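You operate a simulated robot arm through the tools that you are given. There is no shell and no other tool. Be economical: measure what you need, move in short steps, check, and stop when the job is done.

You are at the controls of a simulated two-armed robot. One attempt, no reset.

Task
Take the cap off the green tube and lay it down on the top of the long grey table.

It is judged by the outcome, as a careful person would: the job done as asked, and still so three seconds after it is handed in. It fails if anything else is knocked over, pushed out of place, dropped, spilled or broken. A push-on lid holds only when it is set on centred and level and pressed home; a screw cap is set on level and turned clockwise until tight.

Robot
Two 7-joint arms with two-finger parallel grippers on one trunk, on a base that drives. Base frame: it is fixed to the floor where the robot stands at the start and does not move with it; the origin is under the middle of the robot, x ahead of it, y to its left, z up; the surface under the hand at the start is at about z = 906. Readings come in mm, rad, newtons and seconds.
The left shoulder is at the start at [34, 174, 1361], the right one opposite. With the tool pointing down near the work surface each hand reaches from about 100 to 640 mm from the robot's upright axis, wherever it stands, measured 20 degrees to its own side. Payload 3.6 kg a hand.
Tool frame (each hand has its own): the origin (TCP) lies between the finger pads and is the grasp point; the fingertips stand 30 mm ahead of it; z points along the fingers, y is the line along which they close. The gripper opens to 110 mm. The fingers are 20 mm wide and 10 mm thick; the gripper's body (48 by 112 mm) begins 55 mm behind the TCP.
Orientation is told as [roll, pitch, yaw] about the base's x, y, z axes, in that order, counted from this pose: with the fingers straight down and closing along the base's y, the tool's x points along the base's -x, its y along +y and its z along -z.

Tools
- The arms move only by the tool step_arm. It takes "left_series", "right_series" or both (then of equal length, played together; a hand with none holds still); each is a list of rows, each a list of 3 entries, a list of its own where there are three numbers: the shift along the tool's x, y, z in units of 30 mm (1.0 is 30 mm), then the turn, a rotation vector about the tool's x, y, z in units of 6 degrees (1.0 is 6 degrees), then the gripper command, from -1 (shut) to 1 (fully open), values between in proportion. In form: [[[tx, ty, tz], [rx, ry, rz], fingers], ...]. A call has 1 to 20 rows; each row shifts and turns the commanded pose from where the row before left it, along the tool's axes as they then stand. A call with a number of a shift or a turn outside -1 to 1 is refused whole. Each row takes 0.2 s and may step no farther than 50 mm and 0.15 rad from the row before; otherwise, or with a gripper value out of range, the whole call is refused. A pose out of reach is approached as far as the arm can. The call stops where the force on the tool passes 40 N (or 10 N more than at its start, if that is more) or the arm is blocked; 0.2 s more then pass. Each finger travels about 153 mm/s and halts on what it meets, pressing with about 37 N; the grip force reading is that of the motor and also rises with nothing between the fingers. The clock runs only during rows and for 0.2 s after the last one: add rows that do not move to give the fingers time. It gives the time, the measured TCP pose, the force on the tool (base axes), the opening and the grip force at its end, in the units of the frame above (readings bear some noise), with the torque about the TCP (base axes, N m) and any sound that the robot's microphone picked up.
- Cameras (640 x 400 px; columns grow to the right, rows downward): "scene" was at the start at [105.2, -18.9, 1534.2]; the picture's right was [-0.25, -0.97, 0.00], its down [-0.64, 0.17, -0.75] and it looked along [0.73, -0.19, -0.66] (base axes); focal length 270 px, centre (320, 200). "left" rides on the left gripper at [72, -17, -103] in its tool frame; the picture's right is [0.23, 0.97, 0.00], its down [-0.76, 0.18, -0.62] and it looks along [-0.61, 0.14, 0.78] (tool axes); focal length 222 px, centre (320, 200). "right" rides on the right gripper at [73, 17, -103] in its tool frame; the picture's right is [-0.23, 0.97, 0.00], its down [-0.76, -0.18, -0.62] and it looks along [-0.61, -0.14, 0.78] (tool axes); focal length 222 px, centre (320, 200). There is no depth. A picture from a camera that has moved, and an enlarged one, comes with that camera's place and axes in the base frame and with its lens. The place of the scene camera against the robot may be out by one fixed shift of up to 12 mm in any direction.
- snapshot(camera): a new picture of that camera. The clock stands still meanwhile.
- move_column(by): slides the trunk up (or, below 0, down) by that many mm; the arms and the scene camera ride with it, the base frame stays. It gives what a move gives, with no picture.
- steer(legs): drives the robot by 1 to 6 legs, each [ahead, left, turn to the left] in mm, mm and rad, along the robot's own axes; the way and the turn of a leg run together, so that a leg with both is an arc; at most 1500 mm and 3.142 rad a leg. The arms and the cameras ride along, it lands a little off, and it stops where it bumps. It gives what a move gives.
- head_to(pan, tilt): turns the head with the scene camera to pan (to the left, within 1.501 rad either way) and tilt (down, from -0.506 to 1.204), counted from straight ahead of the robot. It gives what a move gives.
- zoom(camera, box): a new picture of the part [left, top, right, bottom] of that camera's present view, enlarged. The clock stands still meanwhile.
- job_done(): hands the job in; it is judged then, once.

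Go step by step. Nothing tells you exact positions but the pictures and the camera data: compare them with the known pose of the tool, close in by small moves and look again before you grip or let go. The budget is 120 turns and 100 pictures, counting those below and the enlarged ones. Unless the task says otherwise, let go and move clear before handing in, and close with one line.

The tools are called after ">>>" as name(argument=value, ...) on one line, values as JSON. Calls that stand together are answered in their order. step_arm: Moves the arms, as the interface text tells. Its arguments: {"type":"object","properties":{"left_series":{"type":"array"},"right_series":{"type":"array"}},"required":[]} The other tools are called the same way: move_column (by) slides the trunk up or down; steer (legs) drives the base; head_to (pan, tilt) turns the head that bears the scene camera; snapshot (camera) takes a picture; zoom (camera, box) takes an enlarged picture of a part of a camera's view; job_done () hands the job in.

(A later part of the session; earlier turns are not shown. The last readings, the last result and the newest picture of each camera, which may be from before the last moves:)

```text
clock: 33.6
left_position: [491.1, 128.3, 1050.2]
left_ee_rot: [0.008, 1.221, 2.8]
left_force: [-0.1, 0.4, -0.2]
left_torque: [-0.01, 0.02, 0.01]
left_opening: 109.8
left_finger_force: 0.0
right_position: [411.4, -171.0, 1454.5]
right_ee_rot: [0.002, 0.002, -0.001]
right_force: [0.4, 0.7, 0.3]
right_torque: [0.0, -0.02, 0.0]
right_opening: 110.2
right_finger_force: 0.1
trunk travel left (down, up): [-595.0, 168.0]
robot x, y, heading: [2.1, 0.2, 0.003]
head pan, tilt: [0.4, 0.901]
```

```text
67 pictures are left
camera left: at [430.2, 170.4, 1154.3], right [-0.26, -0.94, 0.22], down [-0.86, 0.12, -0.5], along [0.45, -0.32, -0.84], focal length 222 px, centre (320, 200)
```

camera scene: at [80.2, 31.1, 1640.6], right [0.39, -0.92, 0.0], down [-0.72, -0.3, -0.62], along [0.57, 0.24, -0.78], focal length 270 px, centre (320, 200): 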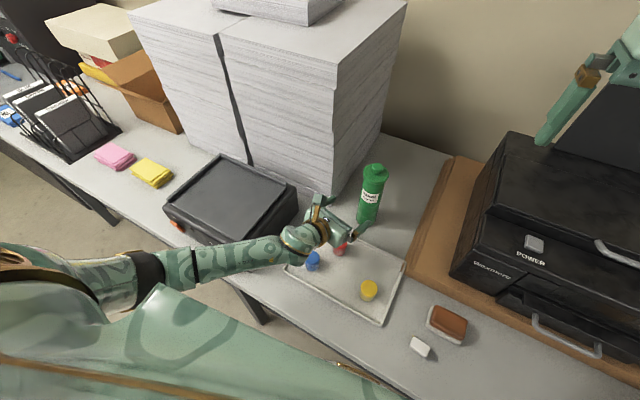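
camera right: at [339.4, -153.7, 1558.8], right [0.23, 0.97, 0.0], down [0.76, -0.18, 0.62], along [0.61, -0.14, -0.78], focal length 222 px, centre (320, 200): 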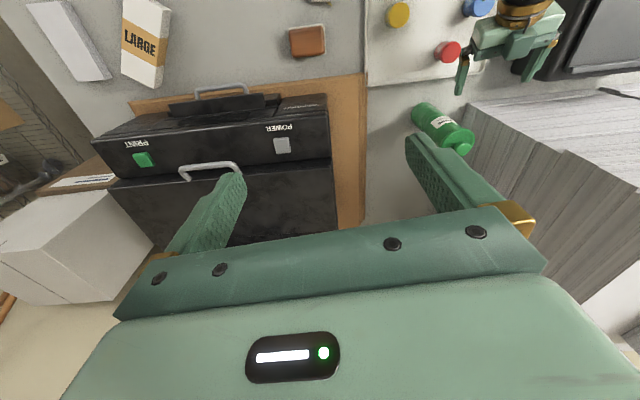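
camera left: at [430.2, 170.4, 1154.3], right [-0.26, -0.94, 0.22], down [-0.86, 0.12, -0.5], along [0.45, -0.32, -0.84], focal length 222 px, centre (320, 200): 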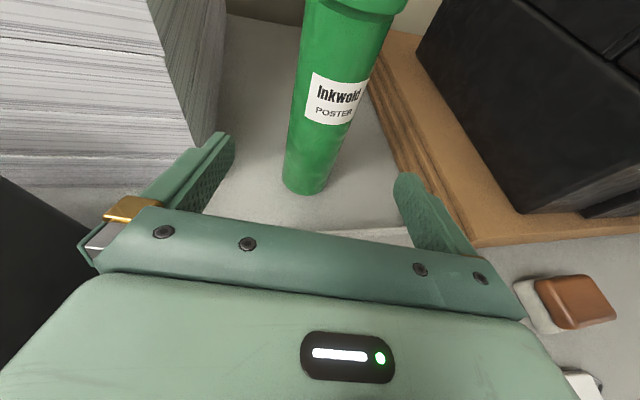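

Lined up. Advancing to straddle the tube.

>>> step_arm(left_series=[[[0.3, 0, 0.83], [0, 0, 0], 1], [[0.3, 0, 0.83], [0, 0, 0], 1], [[0.3, 0, 0.83], [0, 0, 0], 1], [[0.3, 0, 0.83], [0, 0, 0], 1]])

>>> zoom(camera="scene", box=[280, 130, 440, 270])

>>> snapshot(camera="left")

```text
clock: 34.6
left_position: [591.4, 93.3, 1049.7]
left_ee_rot: [0.01, 1.22, 2.803]
left_force: [0.7, -0.7, 0.1]
left_torque: [-0.03, 0.02, -0.02]
left_opening: 110.2
left_finger_force: 0.1
right_position: [412.4, -171.8, 1455.6]
right_ee_rot: [0.002, 0.0, -0.001]
right_force: [0.1, 0.4, 0.1]
right_torque: [0.01, -0.02, -0.06]
right_opening: 110.1
right_finger_force: 0.1
trunk travel left (down, up): [-595.0, 168.0]
robot x, y, heading: [1.6, 2.4, -0.001]
head pan, tilt: [0.4, 0.901]
```

```text
2.86 times, centred on (360, 200) of scene
camera zoom: at [81.1, 30.6, 1640.5], right [0.39, -0.92, 0.0], down [-0.72, -0.3, -0.62], along [0.57, 0.24, -0.78], focal length 771 px, centre (206, 200)
```

zoom: 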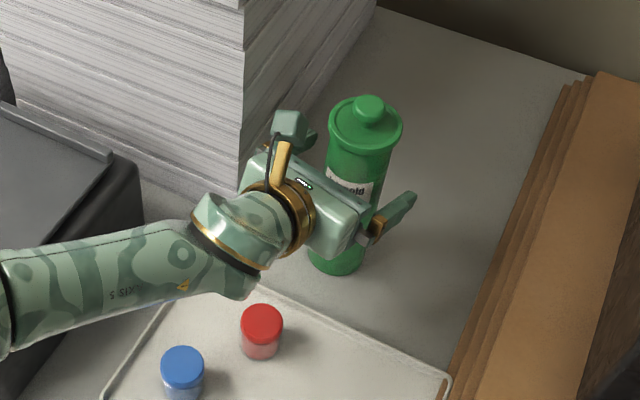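

```text
65 pictures are left
camera left: at [529.6, 134.2, 1154.2], right [-0.26, -0.94, 0.22], down [-0.86, 0.12, -0.5], along [0.44, -0.32, -0.84], focal length 222 px, centre (320, 200)
```

left: 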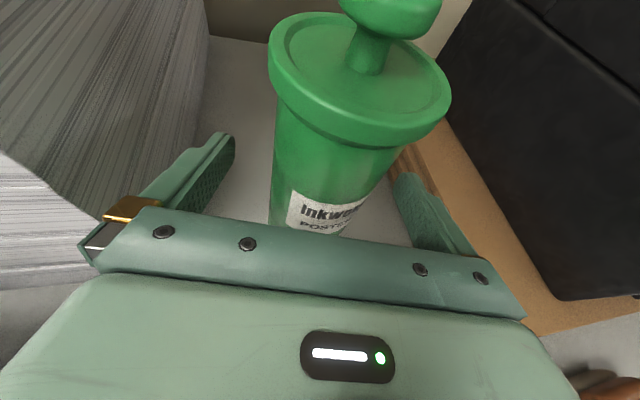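

The tube is well centred between the fingers. I'll close gradually.

>>> step_arm(left_series=[[[0, 0, 0], [0, 0, 0], 0.6], [[0, 0, 0], [0, 0, 0], 0.35], [[0, 0, 0], [0, 0, 0], 0.3]])

>>> snapshot(camera="left")

```text
clock: 35.4
left_position: [590.5, 93.0, 1049.9]
left_ee_rot: [0.012, 1.221, 2.802]
left_force: [-0.4, -0.4, 0.7]
left_torque: [-0.02, 0.01, -0.01]
left_opening: 71.5
left_finger_force: 0.1
right_position: [411.4, -169.3, 1455.4]
right_ee_rot: [0.0, -0.001, -0.001]
right_force: [0.2, 0.5, 0.0]
right_torque: [-0.01, -0.03, 0.04]
right_opening: 110.2
right_finger_force: 0.1
trunk travel left (down, up): [-595.0, 168.0]
robot x, y, heading: [-0.0, -1.3, 0.0]
head pan, tilt: [0.4, 0.901]
```

```text
64 pictures are left
camera left: at [528.3, 135.1, 1154.7], right [-0.26, -0.94, 0.22], down [-0.86, 0.12, -0.5], along [0.45, -0.32, -0.84], focal length 222 px, centre (320, 200)
```

left: 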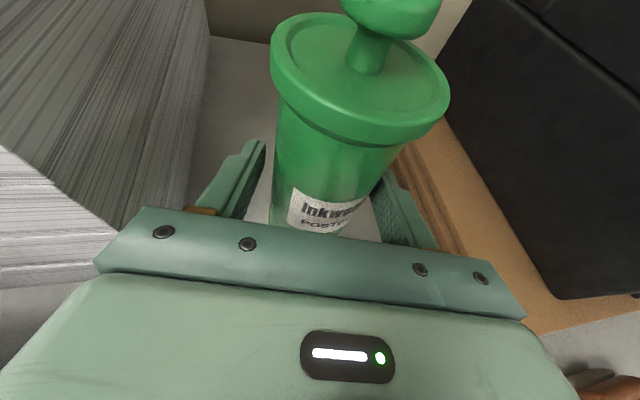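

>>> step_arm(left_series=[[[0, 0, 0], [0, 0, 0], 0.25], [[0, 0, 0], [0, 0, 0], 0.2], [[0, 0, 0], [0, 0, 0], 0.15], [[0, 0, 0], [0, 0, 0], 0.1]])

>>> snapshot(camera="left")

```text
clock: 36.4
left_position: [589.8, 92.3, 1050.5]
left_ee_rot: [0.011, 1.223, 2.804]
left_force: [0.3, -1.0, 0.7]
left_torque: [-0.09, 0.0, -0.05]
left_opening: 62.0
left_finger_force: 37.2
right_position: [411.0, -171.1, 1454.8]
right_ee_rot: [0.002, 0.0, 0.001]
right_force: [0.7, -0.2, 0.1]
right_torque: [0.01, 0.01, -0.01]
right_opening: 110.0
right_finger_force: 0.0
trunk travel left (down, up): [-595.0, 168.0]
robot x, y, heading: [0.3, -1.1, -0.0]
head pan, tilt: [0.4, 0.901]
```

```text
63 pictures are left
camera left: at [528.4, 134.7, 1154.7], right [-0.26, -0.94, 0.22], down [-0.86, 0.12, -0.5], along [0.45, -0.32, -0.84], focal length 222 px, centre (320, 200)
```

left: 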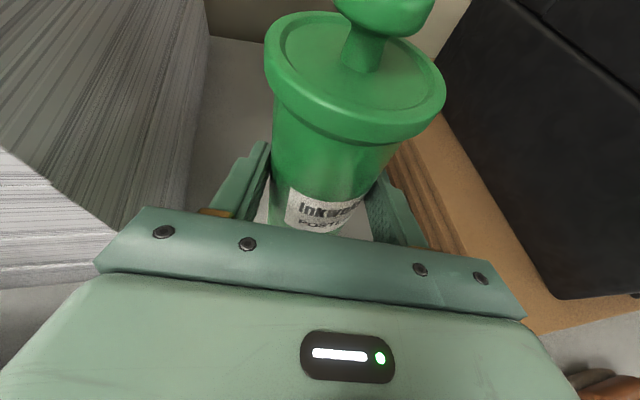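

The tube is held at 62 mm. Now I'll bring the right hand above the knob at about (601, 90), staying high.

>>> step_arm(right_series=[[[-0.7, 0.967, 0.2], [0, 0, 0], 1], [[-0.7, 0.967, 0.2], [0, 0, 0], 1], [[-0.7, 0.967, 0.2], [0, 0, 0], 1], [[-0.7, 0.967, 0.2], [0, 0, 0], 1], [[-0.7, 0.967, 0.2], [0, 0, 0], 1], [[-0.7, 0.967, 0.2], [0, 0, 0], 1], [[-0.7, 0.967, 0.2], [0, 0, 0], 1], [[-0.7, 0.967, 0.2], [0, 0, 0], 1], [[-0.7, 0.967, 0.2], [0, 0, 0], 1]])

>>> snapshot(camera="scene")

>>> snapshot(camera="right")

```text
clock: 38.4
left_position: [591.5, 94.2, 1049.9]
left_ee_rot: [0.013, 1.221, 2.805]
left_force: [-0.1, 1.3, 1.3]
left_torque: [0.24, -0.04, 0.02]
left_opening: 61.9
left_finger_force: 37.0
right_position: [536.7, 11.0, 1413.7]
right_ee_rot: [0.001, 0.001, 0.001]
right_force: [0.0, 0.5, -0.2]
right_torque: [-0.01, 0.0, 0.01]
right_opening: 110.3
right_finger_force: 0.1
right hand out of reach, approached as far as the arm can: row 7, 8, 9
trunk travel left (down, up): [-595.0, 168.0]
robot x, y, heading: [2.2, -0.9, -0.001]
head pan, tilt: [0.4, 0.901]
```

```text
62 pictures are left
camera scene: at [79.9, 32.6, 1640.6], right [0.39, -0.92, 0.0], down [-0.72, -0.31, -0.62], along [0.57, 0.24, -0.78], focal length 270 px, centre (320, 200)
```

scene: 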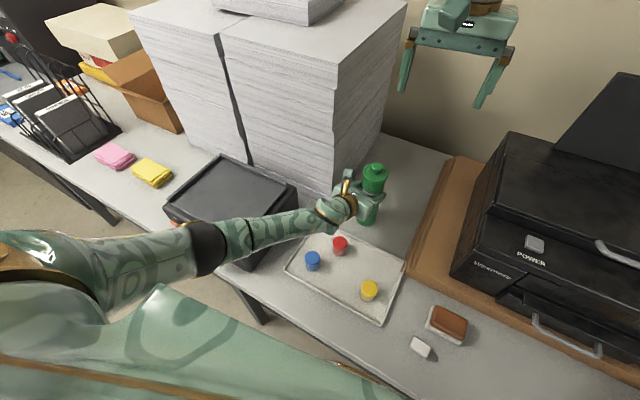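

```text
61 pictures are left
camera right: at [464.4, 27.6, 1516.8], right [0.23, 0.97, 0.0], down [0.76, -0.18, 0.62], along [0.61, -0.14, -0.78], focal length 222 px, centre (320, 200)
```

right: 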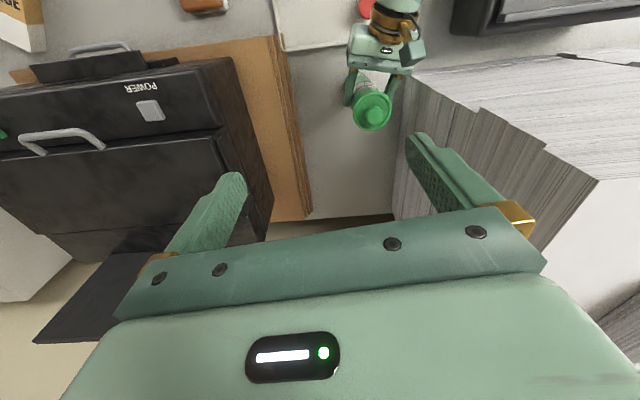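

Pointing straight down, the right hand can't reach over the knob. I'll yaw it 25° left and tilt it 30° forward so the wrist stays back, with the fingers half open.

>>> step_arm(right_series=[[[0, 0, 0], [0, 0, -0.834], 0.1], [[0, 0, 0], [0, 0, -0.834], 0.1], [[0, 0, 0], [0, 0, -0.834], 0.1], [[0, 0, 0], [0, 0, -0.834], 0.1], [[0, 0, 0], [0, 0, -0.834], 0.1], [[0, 0, 0], [0, -1, 0], 0.1], [[0, 0, 0], [0, -1, 0], 0.1], [[0, 0, 0], [0, -1, 0], 0.1], [[0, 0, 0], [0, -1, 0], 0.1], [[0, 0, 0], [0, -1, 0], 0.1]])

```text
clock: 40.6
left_position: [590.2, 94.2, 1050.1]
left_ee_rot: [0.011, 1.22, 2.804]
left_force: [-0.4, 1.0, 1.6]
left_torque: [0.26, -0.06, 0.04]
left_opening: 62.0
left_finger_force: 37.2
right_position: [513.2, -11.9, 1406.6]
right_ee_rot: [-0.014, -0.536, 0.188]
right_force: [0.6, 1.1, 0.7]
right_torque: [-0.04, 0.0, 0.01]
right_opening: 60.6
right_finger_force: 0.1
right hand out of reach, approached as far as the arm can: row 1, 2, 3, 4, 5
trunk travel left (down, up): [-595.0, 168.0]
robot x, y, heading: [0.5, 0.9, 0.001]
head pan, tilt: [0.4, 0.901]
```

>>> step_arm(right_series=[[[0.244, 0.256, 0.806], [0, 0, 0], 0.1], [[0.244, 0.256, 0.806], [0, 0, 0], 0.1], [[0.244, 0.256, 0.806], [0, 0, 0], 0.1], [[0.244, 0.256, 0.806], [0, 0, -0.6], 0.1], [[0.244, 0.256, 0.806], [0, 0, -0.6], 0.1], [[0.244, 0.256, 0.806], [0, 0, -0.6], 0.1]])

>>> snapshot(camera="right")

>>> snapshot(camera="scene")

```text
clock: 42.0
left_position: [589.9, 93.6, 1049.2]
left_ee_rot: [0.013, 1.221, 2.803]
left_force: [-1.4, 0.2, 1.2]
left_torque: [0.1, 0.06, -0.01]
left_opening: 61.7
left_finger_force: 36.6
right_position: [540.5, 37.9, 1256.2]
right_ee_rot: [-0.128, -0.52, 0.408]
right_force: [0.5, -0.8, 0.1]
right_torque: [-0.01, 0.01, 0.02]
right_opening: 60.3
right_finger_force: 0.1
trunk travel left (down, up): [-595.0, 168.0]
robot x, y, heading: [0.9, 1.5, -0.001]
head pan, tilt: [0.4, 0.901]
```

```text
60 pictures are left
camera right: at [425.8, 21.5, 1307.5], right [-0.15, 0.99, 0.01], down [0.35, 0.05, 0.93], along [0.92, 0.14, -0.36], focal length 222 px, centre (320, 200)
```

right: 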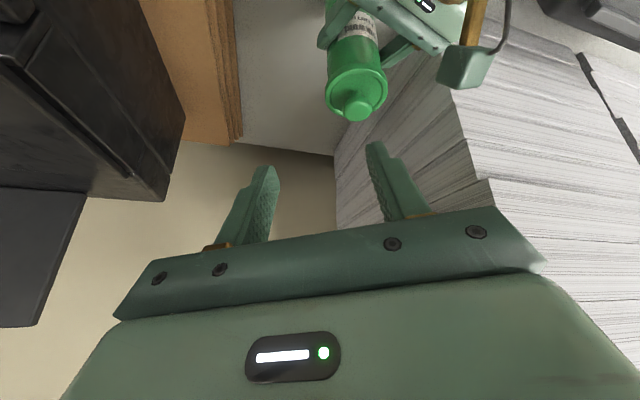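

```text
59 pictures are left
camera scene: at [79.8, 32.2, 1640.6], right [0.39, -0.92, 0.0], down [-0.72, -0.31, -0.62], along [0.57, 0.24, -0.78], focal length 270 px, centre (320, 200)
```

scene: 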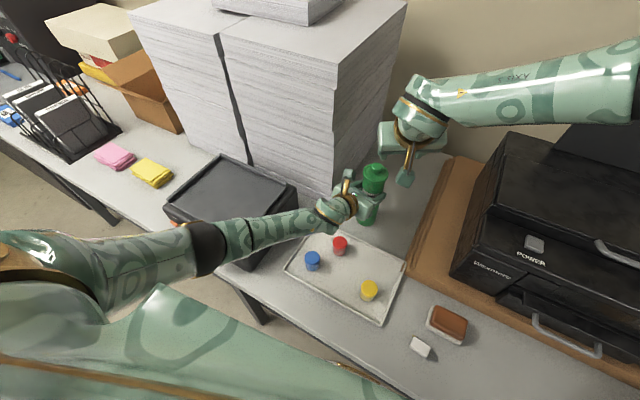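

The right camera puts the knob at about (601, 88). I'll correct the right hand's yaw, level the finger line and move to 60 mm short of the knob.

>>> step_arm(right_series=[[[0, 0, 0], [-0.68, 0, -0.07], 0.1], [[0, 0, 0], [-0.68, 0, -0.07], 0.1], [[-0.02, 0.235, 0.74], [0, 0, 0], 0.1], [[-0.02, 0.235, 0.74], [0, 0, 0], 0.1], [[-0.02, 0.235, 0.74], [0, 0, 0], 0.1]])

>>> snapshot(camera="right")

>>> snapshot(camera="left")

>>> zoom(camera="scene", box=[280, 90, 480, 250])

```text
clock: 43.2
left_position: [590.6, 93.3, 1049.5]
left_ee_rot: [0.015, 1.221, 2.805]
left_force: [-0.1, -0.6, 0.1]
left_torque: [0.0, 0.01, -0.02]
left_opening: 61.6
left_finger_force: 37.0
right_position: [563.6, 70.4, 1199.1]
right_ee_rot: [0.008, -0.52, 0.422]
right_force: [0.4, 1.5, -0.2]
right_torque: [0.01, -0.01, 0.02]
right_opening: 60.5
right_finger_force: 0.0
trunk travel left (down, up): [-595.0, 168.0]
robot x, y, heading: [0.8, -1.8, -0.003]
head pan, tilt: [0.4, 0.901]
```

```text
58 pictures are left
camera right: at [453.0, 39.2, 1253.0], right [-0.22, 0.97, 0.12], down [0.4, -0.02, 0.92], along [0.89, 0.25, -0.38], focal length 222 px, centre (320, 200)
```

right: 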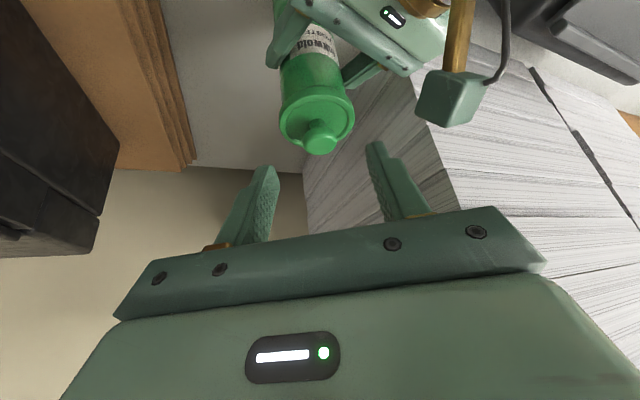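

```text
57 pictures are left
camera left: at [528.5, 135.3, 1154.6], right [-0.26, -0.94, 0.22], down [-0.86, 0.12, -0.5], along [0.45, -0.32, -0.84], focal length 222 px, centre (320, 200)
```

left: 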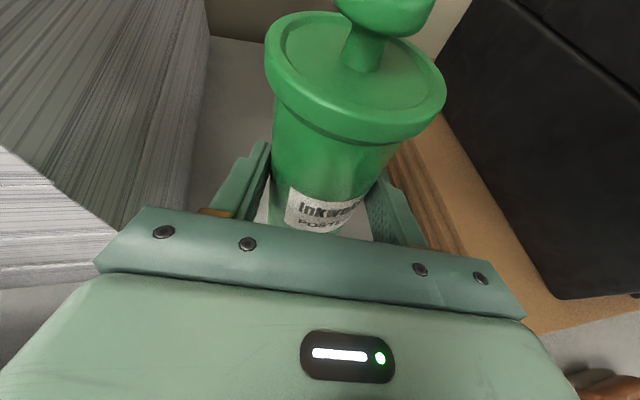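

```text
2.50 times, centred on (380, 170) of scene
camera zoom: at [79.9, 32.3, 1640.6], right [0.39, -0.92, 0.0], down [-0.72, -0.31, -0.62], along [0.57, 0.24, -0.78], focal length 675 px, centre (170, 275)
```

zoom: 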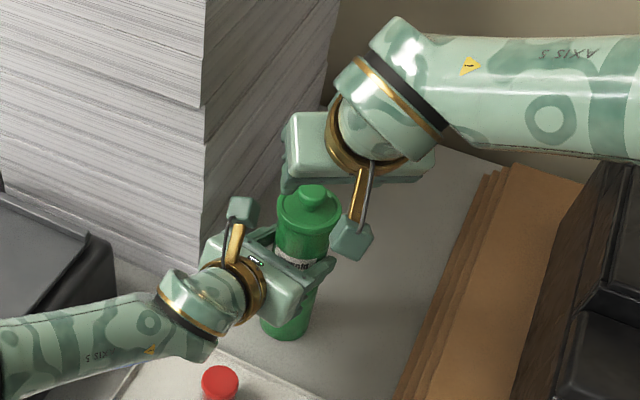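

>>> step_arm(right_series=[[[0, 0.01, 0.5], [0, 0, 0], 0.1], [[0, 0.01, 0.5], [0, 0, 0], 0.1], [[0, 0.01, 0.5], [0, 0, 0], 0.1]])

>>> snapshot(camera="right")

>>> snapshot(camera="left")

```text
clock: 44.0
left_position: [591.0, 92.8, 1050.1]
left_ee_rot: [0.013, 1.222, 2.804]
left_force: [-0.4, -1.0, 0.0]
left_torque: [0.04, -0.01, 0.01]
left_opening: 61.6
left_finger_force: 36.2
right_position: [583.9, 80.7, 1159.9]
right_ee_rot: [0.007, -0.52, 0.425]
right_force: [0.0, -0.3, -0.1]
right_torque: [0.0, 0.01, -0.02]
right_opening: 60.7
right_finger_force: 0.1
trunk travel left (down, up): [-595.0, 168.0]
robot x, y, heading: [-0.1, -0.2, 0.001]
head pan, tilt: [0.4, 0.901]
```

```text
55 pictures are left
camera right: at [472.8, 48.9, 1213.5], right [-0.22, 0.97, 0.12], down [0.4, -0.02, 0.92], along [0.89, 0.25, -0.38], focal length 222 px, centre (320, 200)
```

right: 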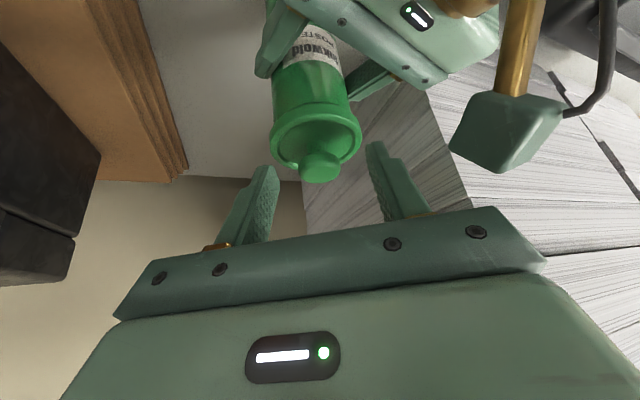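

```text
54 pictures are left
camera left: at [528.5, 135.2, 1154.6], right [-0.26, -0.94, 0.22], down [-0.86, 0.12, -0.5], along [0.45, -0.32, -0.84], focal length 222 px, centre (320, 200)
```

left: 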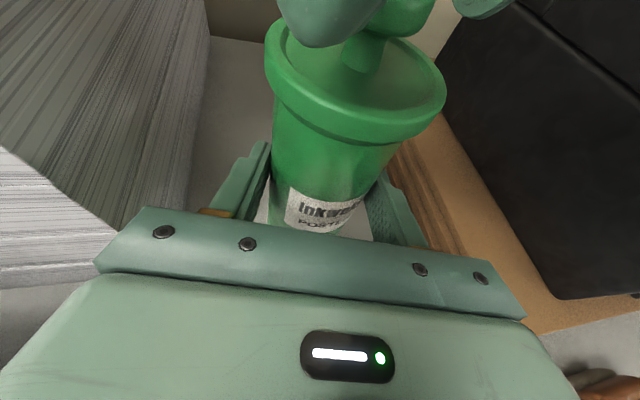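

Centred on the knob. I'll advance 12 mm more and close gently.

>>> step_arm(right_series=[[[0, 0, 0.2], [0, 0, 0], 0.1], [[0, 0, 0.2], [0, 0, 0], 0.1], [[0, 0, 0], [0, 0, 0], -0.1], [[0, 0, 0], [0, 0, 0], -0.3]])

>>> snapshot(camera="left")

>>> zoom(camera="right", box=[220, 100, 420, 260])

```text
clock: 45.0
left_position: [590.2, 93.8, 1049.2]
left_ee_rot: [0.012, 1.222, 2.803]
left_force: [-0.5, -0.2, 0.0]
left_torque: [0.01, -0.01, -0.02]
left_opening: 61.6
left_finger_force: 36.5
right_position: [588.1, 83.6, 1151.1]
right_ee_rot: [0.006, -0.521, 0.424]
right_force: [-0.6, -0.5, 0.5]
right_torque: [-0.02, 0.02, 0.01]
right_opening: 38.5
right_finger_force: 0.1
trunk travel left (down, up): [-595.0, 168.0]
robot x, y, heading: [2.1, -2.1, -0.002]
head pan, tilt: [0.4, 0.901]
```

```text
53 pictures are left
camera left: at [528.5, 135.1, 1154.6], right [-0.26, -0.94, 0.22], down [-0.86, 0.12, -0.5], along [0.45, -0.32, -0.84], focal length 222 px, centre (320, 200)
```

left: 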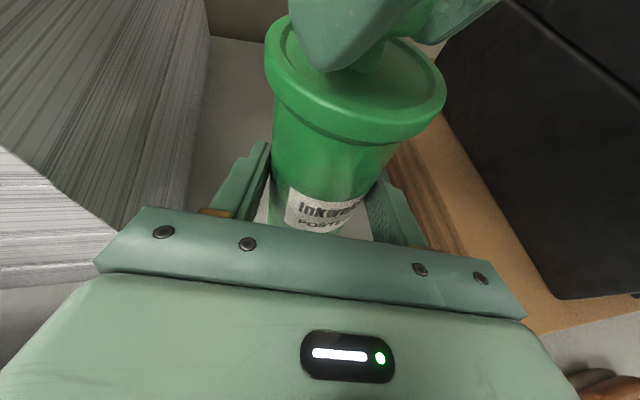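

```text
2.50 times, centred on (320, 180) of right
camera zoom: at [478.1, 51.4, 1203.6], right [-0.22, 0.97, 0.12], down [0.4, -0.02, 0.92], along [0.89, 0.25, -0.38], focal length 555 px, centre (320, 250)
```

zoom: 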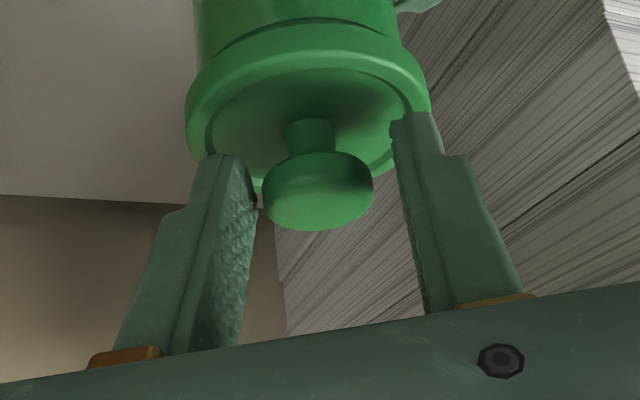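

>>> step_arm(right_series=[[[0, 0, 0], [0, 0, 0], -0.4], [[0, 0, 0], [0, 0, 0], -0.5], [[0, 0, 0], [0, 0, 0], -1], [[0, 0, 0], [0, 0, 0], -1]])

>>> zoom(camera="right", box=[220, 100, 420, 260])

```text
clock: 46.0
left_position: [590.8, 93.4, 1049.9]
left_ee_rot: [0.012, 1.222, 2.804]
left_force: [-4.0, 1.5, 1.6]
left_torque: [-0.27, -0.22, 0.0]
left_opening: 61.5
left_finger_force: 37.2
right_position: [589.4, 83.0, 1150.5]
right_ee_rot: [0.008, -0.519, 0.421]
right_force: [2.9, -3.4, -0.4]
right_torque: [-0.12, -0.05, -0.04]
right_opening: 28.2
right_finger_force: 37.1
trunk travel left (down, up): [-595.0, 168.0]
robot x, y, heading: [0.7, 0.8, -0.001]
head pan, tilt: [0.4, 0.901]
heard: snap
```

```text
2.50 times, centred on (320, 180) of right
camera zoom: at [478.3, 50.9, 1203.7], right [-0.22, 0.97, 0.12], down [0.4, -0.02, 0.92], along [0.89, 0.25, -0.38], focal length 555 px, centre (320, 250)
```

zoom: 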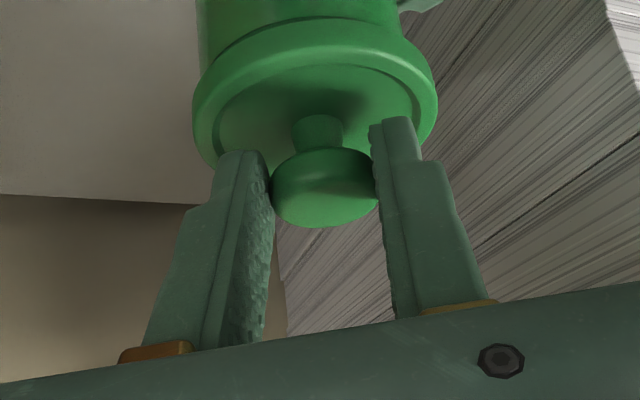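

Gripped at 28 mm, with a snap that may be the lid letting go. I'll pull straight up slowly.

>>> step_arm(right_series=[[[-0.083, 0, -0.145], [0, 0, 0], -1], [[-0.083, 0, -0.145], [0, 0, 0], -1], [[-0.166, 0, -0.29], [0, 0, 0], -1], [[-0.166, 0, -0.29], [0, 0, 0], -1], [[-0.166, 0, -0.29], [0, 0, 0], -1]])

>>> snapshot(camera="left")

>>> snapshot(camera="right")

```text
clock: 47.2
left_position: [590.6, 93.9, 1050.1]
left_ee_rot: [0.009, 1.222, 2.803]
left_force: [-0.3, 0.6, 1.2]
left_torque: [0.21, -0.01, 0.04]
left_opening: 61.9
left_finger_force: 37.4
right_position: [588.6, 84.3, 1190.3]
right_ee_rot: [0.009, -0.518, 0.426]
right_force: [0.8, -0.3, -0.4]
right_torque: [-0.01, -0.01, 0.04]
right_opening: 28.0
right_finger_force: 37.1
trunk travel left (down, up): [-595.0, 168.0]
robot x, y, heading: [1.2, -1.3, 0.003]
head pan, tilt: [0.4, 0.901]
```

```text
50 pictures are left
camera left: at [528.5, 135.2, 1154.6], right [-0.26, -0.94, 0.22], down [-0.86, 0.12, -0.5], along [0.45, -0.32, -0.84], focal length 222 px, centre (320, 200)
```

left: 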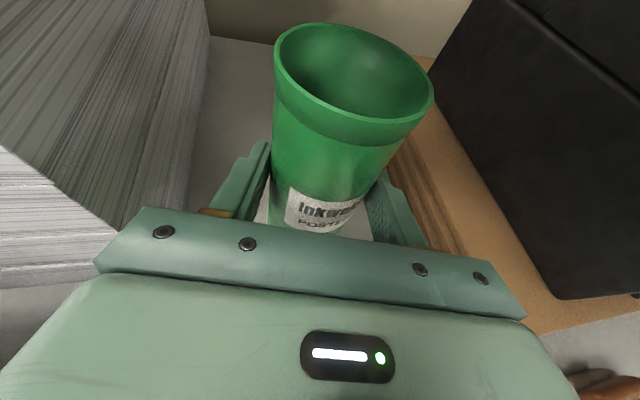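

```text
49 pictures are left
camera right: at [478.0, 51.9, 1244.2], right [-0.22, 0.97, 0.12], down [0.4, -0.02, 0.92], along [0.89, 0.25, -0.38], focal length 222 px, centre (320, 200)
```

right: 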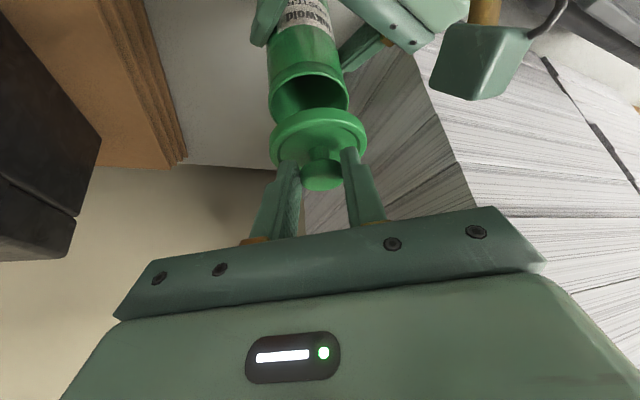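

The lid is off and the tube stays steady in the left hand. I'll raise the lid clear and bring it back over open table, then look for a free spot.

>>> step_arm(right_series=[[[-0.41, 0, -0.72], [0, 0, 0], -1], [[-0.41, 0, -0.72], [0, 0, 0], -1], [[-0.41, 0, -0.72], [0, 0, 0], -1], [[0.26, 0.05, -0.85], [0, 0, 0], -1], [[0.26, 0.05, -0.85], [0, 0, 0], -1], [[0.26, 0.05, -0.85], [0, 0, 0], -1], [[0.7, 0.05, -0.6], [0, 0, 0], -1], [[0.7, 0.05, -0.6], [0, 0, 0], -1]])

>>> head_to(pan=-0.4, tilt=0.9)

>>> snapshot(camera="scene")

```text
clock: 49.0
left_position: [590.1, 94.0, 1050.7]
left_ee_rot: [0.012, 1.222, 2.803]
left_force: [-1.3, 0.6, 1.9]
left_torque: [0.2, 0.16, 0.09]
left_opening: 62.2
left_finger_force: 36.4
right_position: [481.8, 41.8, 1330.4]
right_ee_rot: [0.008, -0.519, 0.421]
right_force: [-0.2, 0.1, -0.1]
right_torque: [0.0, 0.0, 0.0]
right_opening: 27.9
right_finger_force: 36.9
trunk travel left (down, up): [-595.0, 168.0]
robot x, y, heading: [4.1, 1.2, -0.002]
head pan, tilt: [0.4, 0.901]
```

```text
clock: 50.1
left_position: [589.3, 93.8, 1049.0]
left_ee_rot: [0.012, 1.22, 2.803]
left_force: [-0.7, -0.9, 0.4]
left_torque: [0.02, 0.14, 0.02]
left_opening: 61.4
left_finger_force: 36.8
right_position: [483.2, 42.9, 1330.2]
right_ee_rot: [0.008, -0.52, 0.424]
right_force: [0.0, -0.2, -0.1]
right_torque: [0.01, -0.04, 0.02]
right_opening: 28.0
right_finger_force: 36.7
trunk travel left (down, up): [-595.0, 168.0]
robot x, y, heading: [0.5, 0.1, 0.005]
head pan, tilt: [-0.4, 0.901]
```

```text
48 pictures are left
camera scene: at [79.7, -27.0, 1640.6], right [-0.39, -0.92, 0.0], down [-0.72, 0.3, -0.62], along [0.57, -0.24, -0.78], focal length 270 px, centre (320, 200)
```

scene: 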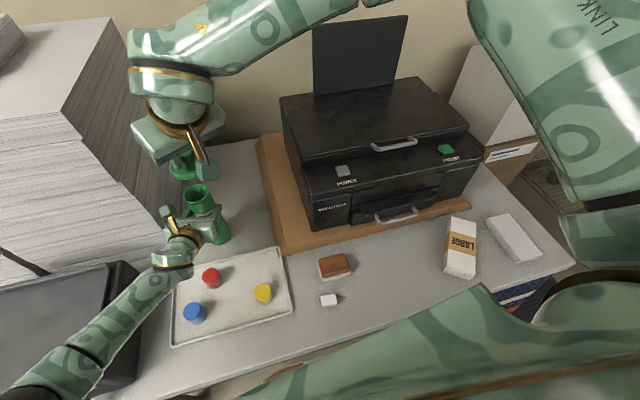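

Tube open and upright. A free patch lies between the sponge and the LARGE box near (305, −335). I'll carry the lid there high up, yawing the hand to suit with the lid kept level.

>>> step_arm(right_series=[[[0.64, -0.675, -0.367], [0, 0, 0], -1], [[0.64, -0.675, -0.367], [0, 0, 0], -1], [[0.64, -0.675, -0.367], [0, 0, 0], -1], [[0.64, -0.675, -0.367], [0, 0, 0], -1], [[0.64, -0.675, -0.367], [0, 0, 0], -1], [[0.64, -0.675, -0.367], [0, 0, 0], -1], [[0.64, -0.675, -0.367], [0, 0, 0], -1], [[0, 0, 0], [0.456, 0, 0.8], -1], [[0, 0, 0], [0.456, 0, 0.8], -1], [[0, 0, 0], [0.456, 0, 0.8], -1], [[0, 0, 0], [0.456, 0, 0.8], -1], [[0, 0, 0], [0.456, 0, 0.8], -1], [[0, 0, 0], [0.456, 0, 0.8], -1], [[0, 0, 0], [0.456, 0, 0.8], -1], [[0, 0, 0], [0.456, 0, 0.8], -1]])

>>> snapshot(camera="scene")

>>> snapshot(camera="right")

```text
clock: 53.3
left_position: [590.9, 93.6, 1049.3]
left_ee_rot: [0.012, 1.222, 2.804]
left_force: [-0.1, -1.0, -0.6]
left_torque: [-0.09, -0.03, -0.04]
left_opening: 61.7
left_finger_force: 37.3
right_position: [400.5, -147.8, 1329.6]
right_ee_rot: [0.008, -0.514, -0.347]
right_force: [0.1, 0.1, -0.3]
right_torque: [0.02, 0.0, 0.02]
right_opening: 27.8
right_finger_force: 37.4
trunk travel left (down, up): [-595.0, 168.0]
robot x, y, heading: [-2.0, -1.7, 0.003]
head pan, tilt: [-0.4, 0.901]
```

```text
47 pictures are left
camera scene: at [79.9, -26.9, 1640.6], right [-0.39, -0.92, 0.0], down [-0.72, 0.3, -0.62], along [0.57, -0.24, -0.78], focal length 270 px, centre (320, 200)
```

scene: 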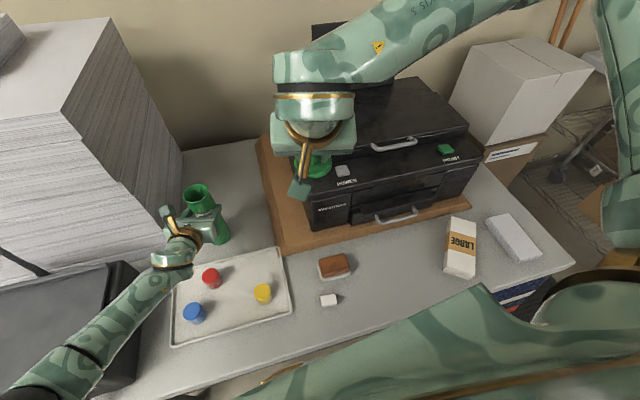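

```text
46 pictures are left
camera right: at [299.7, -95.8, 1383.7], right [0.52, 0.85, 0.12], down [0.27, -0.29, 0.92], along [0.81, -0.44, -0.38], focal length 222 px, centre (320, 200)
```

right: 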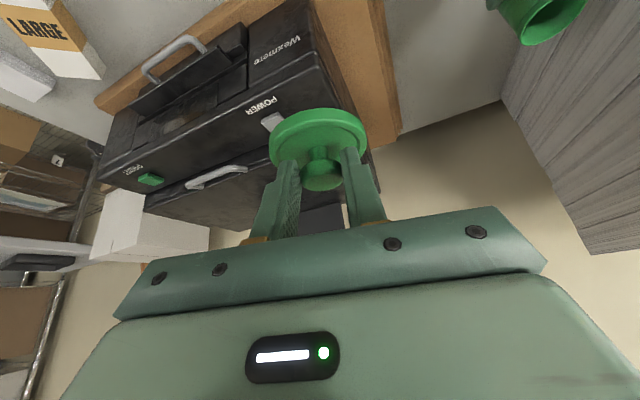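

The elbow is high and clear. I'll move over the free spot, descending partway.

>>> step_arm(right_series=[[[0.298, -0.867, 0.31], [0, 0, 0], -1], [[0.298, -0.867, 0.31], [0, 0, 0], -1], [[0.298, -0.867, 0.31], [0, 0, 0], -1], [[0.298, -0.867, 0.31], [0, 0, 0], -1], [[0.298, -0.867, 0.31], [0, 0, 0], -1], [[0.298, -0.867, 0.31], [0, 0, 0], -1], [[0.298, -0.867, 0.31], [0, 0, 0], -1], [[0.298, -0.867, 0.31], [0, 0, 0], -1]])

>>> snapshot(camera="scene")

>>> snapshot(camera="right")

```text
clock: 55.1
left_position: [589.3, 93.4, 1050.7]
left_ee_rot: [0.01, 1.22, 2.802]
left_force: [-1.5, -0.3, 0.0]
left_torque: [0.1, 0.16, 0.03]
left_opening: 61.7
left_finger_force: 36.6
right_position: [325.6, -338.4, 1224.6]
right_ee_rot: [0.007, -0.509, -0.347]
right_force: [0.0, 0.0, -1.0]
right_torque: [0.04, -0.01, 0.03]
right_opening: 28.2
right_finger_force: 36.8
right hand out of reach, approached as far as the arm can: row 5, 6, 7
trunk travel left (down, up): [-595.0, 168.0]
robot x, y, heading: [-2.9, 1.8, -0.001]
head pan, tilt: [-0.4, 0.901]
```

```text
45 pictures are left
camera scene: at [79.0, -28.4, 1640.6], right [-0.39, -0.92, 0.0], down [-0.72, 0.31, -0.62], along [0.57, -0.24, -0.78], focal length 270 px, centre (320, 200)
```

scene: 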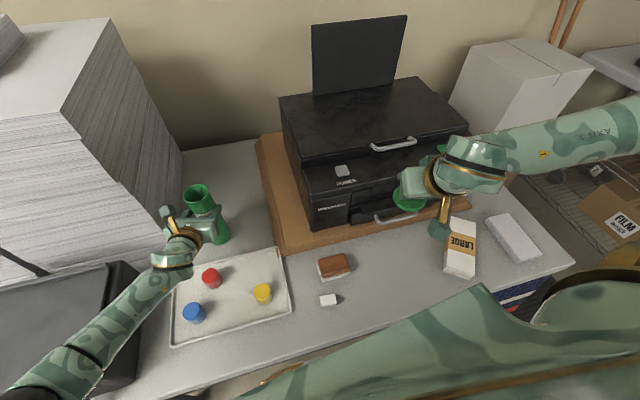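

```text
44 pictures are left
camera right: at [224.1, -285.8, 1279.3], right [0.51, 0.85, 0.12], down [0.28, -0.3, 0.91], along [0.81, -0.44, -0.39], focal length 222 px, centre (320, 200)
```

right: 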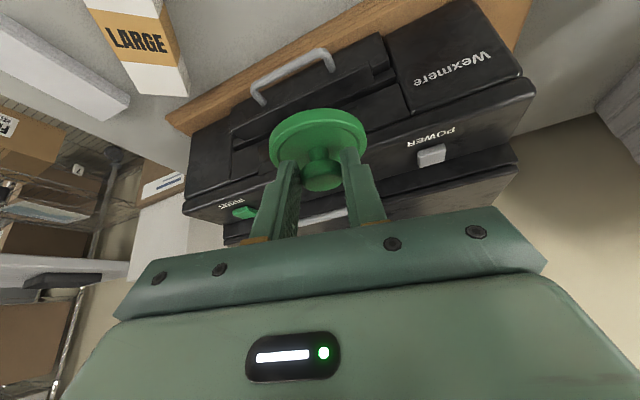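

The lid is above the free patch. Descending in steps.

>>> step_arm(right_series=[[[0.406, 0, 0.7275], [0, 0, 0], -1], [[0.406, 0, 0.7275], [0, 0, 0], -1], [[0.406, 0, 0.7275], [0, 0, 0], -1], [[0.406, 0, 0.7275], [0, 0, 0], -1], [[0.406, 0, 0.7275], [0, 0, 0], -1], [[0.406, 0, 0.7275], [0, 0, 0], -1]])

>>> snapshot(camera="scene")

>>> snapshot(camera="right")

```text
clock: 56.5
left_position: [590.4, 93.7, 1049.7]
left_ee_rot: [0.012, 1.22, 2.803]
left_force: [0.2, -0.6, -0.4]
left_torque: [0.05, -0.07, 0.0]
left_opening: 61.8
left_finger_force: 36.6
right_position: [331.7, -341.6, 1214.3]
right_ee_rot: [0.006, -0.504, -0.342]
right_force: [-0.8, -0.1, 1.1]
right_torque: [0.02, -0.02, -0.03]
right_opening: 28.0
right_finger_force: 37.1
right hand out of reach, approached as far as the arm can: row 1, 2, 3, 4, 5, 6
trunk travel left (down, up): [-595.0, 168.0]
robot x, y, heading: [5.0, 2.3, -0.002]
head pan, tilt: [-0.4, 0.901]
```

```text
43 pictures are left
camera scene: at [79.9, -27.4, 1640.6], right [-0.39, -0.92, 0.0], down [-0.72, 0.3, -0.62], along [0.57, -0.24, -0.78], focal length 270 px, centre (320, 200)
```

scene: 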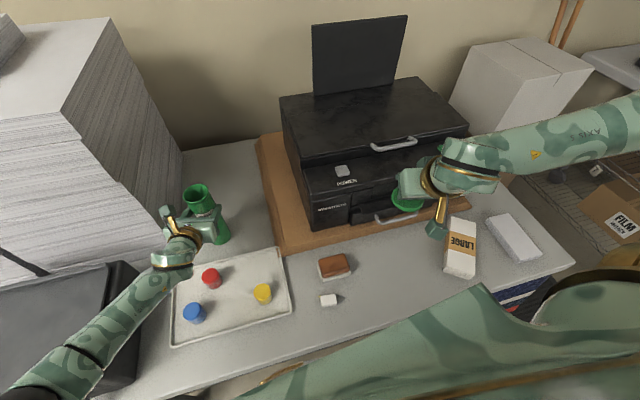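

```text
42 pictures are left
camera right: at [230.4, -287.6, 1271.0], right [0.51, 0.85, 0.12], down [0.28, -0.29, 0.91], along [0.81, -0.43, -0.39], focal length 222 px, centre (320, 200)
```

right: 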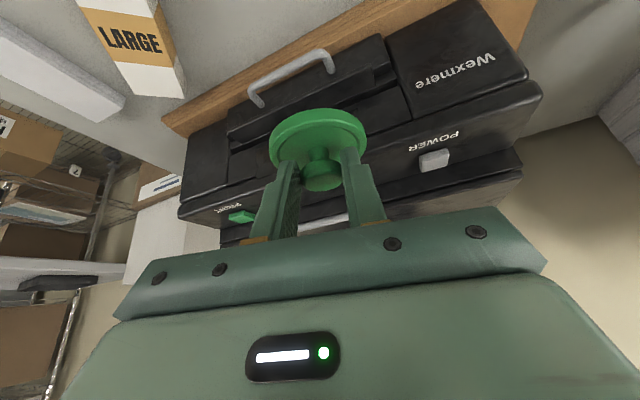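

The arm can't descend with this yaw. I'll back out along the same path and try the earlier yaw, which has worked so far.

>>> step_arm(right_series=[[[-0.406, 0, -0.7275], [0, 0, 0], -1], [[-0.406, 0, -0.7275], [0, 0, 0], -1], [[-0.406, 0, -0.7275], [0, 0, 0], -1], [[-0.406, 0, -0.7275], [0, 0, 0], -1], [[-0.406, 0, -0.7275], [0, 0, 0], -1], [[-0.406, 0, -0.7275], [0, 0, 0], -1], [[-0.01, 0.97, 0], [0, 0, 0], -1], [[-0.01, 0.97, 0], [0, 0, 0], -1], [[-0.01, 0.97, 0], [0, 0, 0], -1], [[-0.01, 0.97, 0], [0, 0, 0], -1], [[-0.01, 0.97, 0], [0, 0, 0], -1], [[-0.01, 0.97, 0], [0, 0, 0], -1], [[-0.01, 0.97, 0], [0, 0, 0], -1]])

>>> step_arm(right_series=[[[0, 0, 0], [-0.456, 0, -0.8], -1], [[0, 0, 0], [-0.456, 0, -0.8], -1], [[0, 0, 0], [-0.456, 0, -0.8], -1], [[0, 0, 0], [-0.456, 0, -0.8], -1], [[0, 0, 0], [-0.456, 0, -0.8], -1], [[0, 0, 0], [-0.456, 0, -0.8], -1], [[0, 0, 0], [-0.456, 0, -0.8], -1], [[0, 0, 0], [-0.456, 0, -0.8], -1]])

>>> snapshot(camera="scene")

```text
clock: 59.3
left_position: [589.8, 93.2, 1050.2]
left_ee_rot: [0.016, 1.222, 2.807]
left_force: [0.6, -1.1, -0.2]
left_torque: [-0.06, -0.19, -0.05]
left_opening: 61.9
left_finger_force: 36.9
right_position: [411.0, -154.0, 1366.6]
right_ee_rot: [0.005, -0.513, -0.347]
right_force: [0.4, 0.5, 0.4]
right_torque: [-0.01, 0.03, 0.01]
right_opening: 27.8
right_finger_force: 36.6
right hand out of reach, approached as far as the arm can: row 2, 3
trunk travel left (down, up): [-595.0, 168.0]
robot x, y, heading: [0.0, -2.8, 0.0]
head pan, tilt: [-0.4, 0.901]
```

```text
clock: 61.1
left_position: [590.7, 93.6, 1050.1]
left_ee_rot: [0.011, 1.221, 2.799]
left_force: [0.5, 1.4, 0.5]
left_torque: [0.19, -0.2, 0.03]
left_opening: 61.7
left_finger_force: 37.2
right_position: [411.2, -152.7, 1366.6]
right_ee_rot: [0.007, -0.521, 0.425]
right_force: [0.3, -0.2, -0.1]
right_torque: [0.02, -0.04, 0.02]
right_opening: 27.9
right_finger_force: 37.2
trunk travel left (down, up): [-595.0, 168.0]
robot x, y, heading: [0.9, -3.3, 0.004]
head pan, tilt: [-0.4, 0.901]
```

```text
41 pictures are left
camera scene: at [79.9, -27.4, 1640.6], right [-0.39, -0.92, 0.0], down [-0.72, 0.3, -0.62], along [0.57, -0.24, -0.78], focal length 270 px, centre (320, 200)
```

scene: 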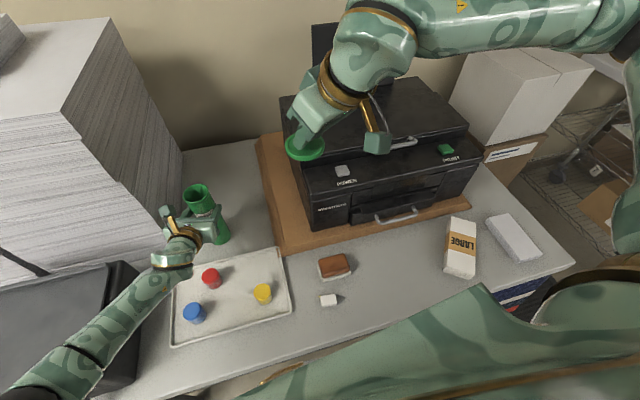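

>>> step_arm(right_series=[[[0.8, -0.29, 0.371], [0, 0, 0], -1], [[0.8, -0.29, 0.371], [0, 0, 0], -1], [[0.8, -0.29, 0.371], [0, 0, 0], -1], [[0.8, -0.29, 0.371], [0, 0, 0], -1], [[0.8, -0.29, 0.371], [0, 0, 0], -1], [[0.8, -0.29, 0.371], [0, 0, 0], -1], [[0.8, -0.29, 0.371], [0, 0, 0], -1], [[0.8, -0.29, 0.371], [0, 0, 0], -1]])

>>> snapshot(camera="scene")

```text
clock: 62.9
left_position: [590.2, 93.0, 1051.2]
left_ee_rot: [0.01, 1.221, 2.801]
left_force: [-2.0, 1.2, 0.7]
left_torque: [0.24, 0.15, 0.06]
left_opening: 62.0
left_finger_force: 37.1
right_position: [327.7, -267.2, 1191.5]
right_ee_rot: [0.008, -0.52, 0.425]
right_force: [-0.4, -0.5, -0.2]
right_torque: [-0.03, 0.03, 0.02]
right_opening: 27.8
right_finger_force: 36.8
trunk travel left (down, up): [-595.0, 168.0]
robot x, y, heading: [2.5, -2.3, 0.002]
head pan, tilt: [-0.4, 0.901]
```

```text
40 pictures are left
camera scene: at [79.4, -27.8, 1640.6], right [-0.39, -0.92, 0.0], down [-0.72, 0.31, -0.62], along [0.57, -0.24, -0.78], focal length 270 px, centre (320, 200)
```

scene: 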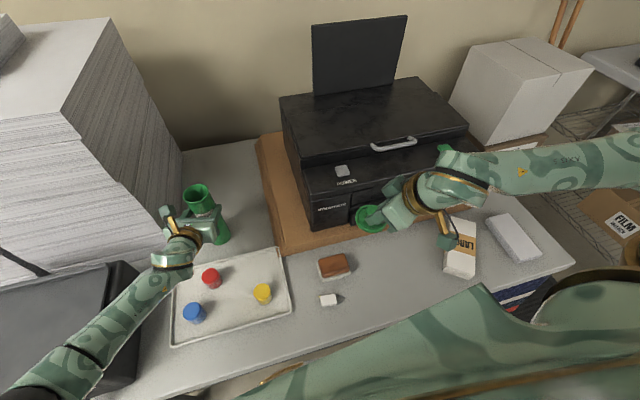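

>>> step_arm(right_series=[[[0.675, -0.138, 0.573], [0, 0, 0], -1], [[0.675, -0.138, 0.573], [0, 0, 0], -1], [[0.675, -0.138, 0.573], [0, 0, 0], -1], [[0.675, -0.138, 0.573], [0, 0, 0], -1]])

>>> snapshot(camera="scene")

>>> snapshot(camera="right")

```text
clock: 63.9
left_position: [587.2, 93.7, 1049.6]
left_ee_rot: [0.007, 1.221, 2.8]
left_force: [0.2, 0.3, 0.1]
left_torque: [0.01, 0.03, 0.02]
left_opening: 61.8
left_finger_force: 36.7
right_position: [302.6, -296.6, 1093.7]
right_ee_rot: [0.006, -0.526, 0.426]
right_force: [-0.3, 0.2, 0.0]
right_torque: [0.01, -0.03, 0.02]
right_opening: 28.0
right_finger_force: 36.9
trunk travel left (down, up): [-595.0, 168.0]
robot x, y, heading: [0.5, 1.7, -0.001]
head pan, tilt: [-0.4, 0.901]
```

```text
39 pictures are left
camera scene: at [76.9, -28.5, 1640.6], right [-0.39, -0.92, 0.0], down [-0.72, 0.31, -0.62], along [0.57, -0.24, -0.78], focal length 270 px, centre (320, 200)
```

scene: 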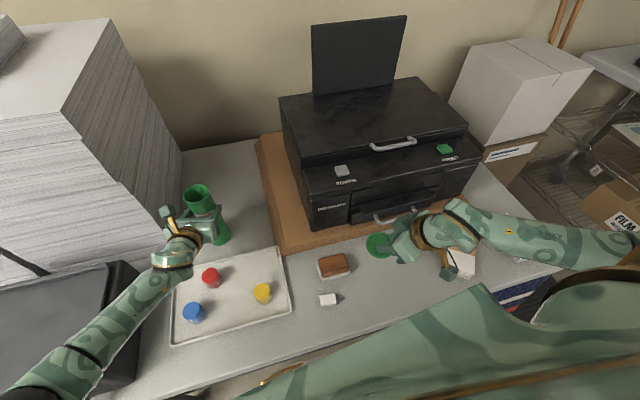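

```text
38 pictures are left
camera right: at [191.0, -328.6, 1146.4], right [-0.23, 0.97, 0.12], down [0.39, -0.02, 0.92], along [0.89, 0.25, -0.37], focal length 222 px, centre (320, 200)
```

right: 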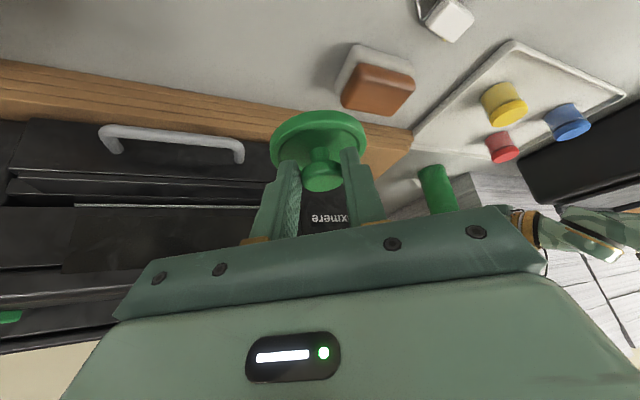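

The robot reading shifted about 3 mm, so I'll check that the right forearm isn't touching the boxes.

>>> zoom(camera="scene", box=[340, 170, 640, 340])

>>> head_to(pan=-1.0, tilt=0.7)

>>> snapshot(camera="scene")

```text
2.13 times, centred on (490, 255) of scene
camera zoom: at [76.9, -28.5, 1640.6], right [-0.39, -0.92, 0.0], down [-0.72, 0.31, -0.62], along [0.57, -0.24, -0.78], focal length 576 px, centre (-43, 83)
```

zoom: 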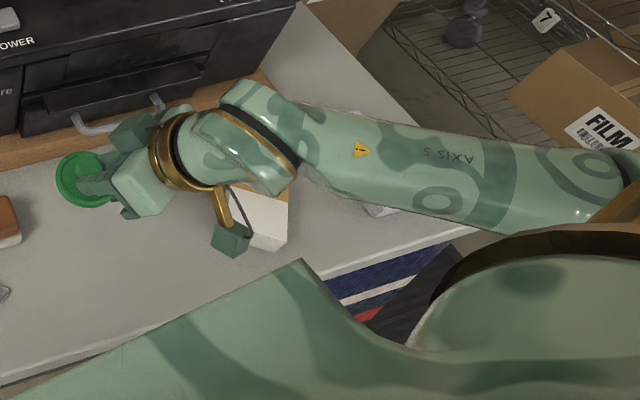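

```text
clock: 64.9
left_position: [589.2, 93.9, 1048.9]
left_ee_rot: [0.011, 1.221, 2.804]
left_force: [-0.9, -0.6, 0.3]
left_torque: [0.09, 0.15, -0.03]
left_opening: 61.9
left_finger_force: 37.5
right_position: [303.1, -294.9, 1093.0]
right_ee_rot: [0.008, -0.526, 0.424]
right_force: [-0.3, -0.1, -0.2]
right_torque: [0.0, 0.03, -0.05]
right_opening: 27.8
right_finger_force: 36.9
trunk travel left (down, up): [-595.0, 168.0]
robot x, y, heading: [1.1, -1.9, 0.001]
head pan, tilt: [-1.0, 0.7]
```

```text
36 pictures are left
camera scene: at [56.0, -69.5, 1656.7], right [-0.84, -0.54, 0.0], down [-0.35, 0.54, -0.76], along [0.41, -0.64, -0.64], focal length 270 px, centre (320, 200)
```

scene: 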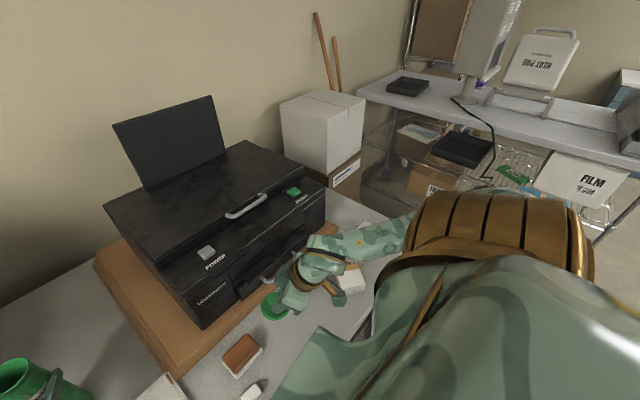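

The forearm may end up close to the LARGE carton at full descent. I'll release the tube with the left hand first so the trunk can be raised for a steeper forearm.

>>> step_arm(left_series=[[[0, 0, 0], [0, 0, 0], 0.3], [[0, 0, 0], [0, 0, 0], 0.6], [[0, 0, 0], [0, 0, 0], 0.6], [[-0.15, 0, -0.41], [0, 0, 0], 0.6], [[-0.3, 0, -0.83], [0, 0, 0], 0.6], [[-0.3, 0, -0.83], [0, 0, 0], 0.6], [[-0.3, 0, -0.83], [0, 0, 0], 0.6], [[-0.15, 0, -0.41], [0, 0, 0], 0.6], [[0.35, -0.39, -0.82], [0, 0, 0], 0.6], [[0.35, -0.39, -0.82], [0, 0, 0], 0.6], [[0.35, -0.39, -0.82], [0, 0, 0], 0.6]])

>>> snapshot(camera="left")

```text
clock: 67.3
left_position: [447.6, 184.8, 1105.6]
left_ee_rot: [0.011, 1.222, 2.803]
left_force: [0.3, -0.1, 0.4]
left_torque: [0.03, 0.0, 0.01]
left_opening: 88.0
left_finger_force: 0.0
right_position: [302.9, -294.9, 1091.9]
right_ee_rot: [0.007, -0.521, 0.424]
right_force: [-0.7, 0.4, -0.7]
right_torque: [-0.03, -0.02, 0.0]
right_opening: 27.7
right_finger_force: 37.3
trunk travel left (down, up): [-595.0, 168.0]
robot x, y, heading: [2.9, -1.8, -0.002]
head pan, tilt: [-1.0, 0.7]
```

```text
35 pictures are left
camera left: at [386.7, 224.8, 1210.1], right [-0.26, -0.94, 0.22], down [-0.86, 0.12, -0.5], along [0.45, -0.32, -0.84], focal length 222 px, centre (320, 200)
```

left: 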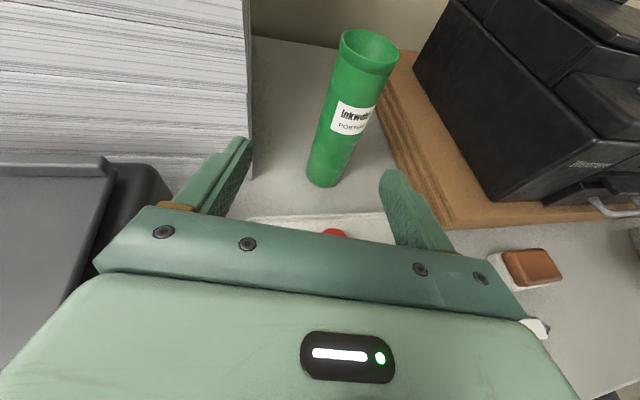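

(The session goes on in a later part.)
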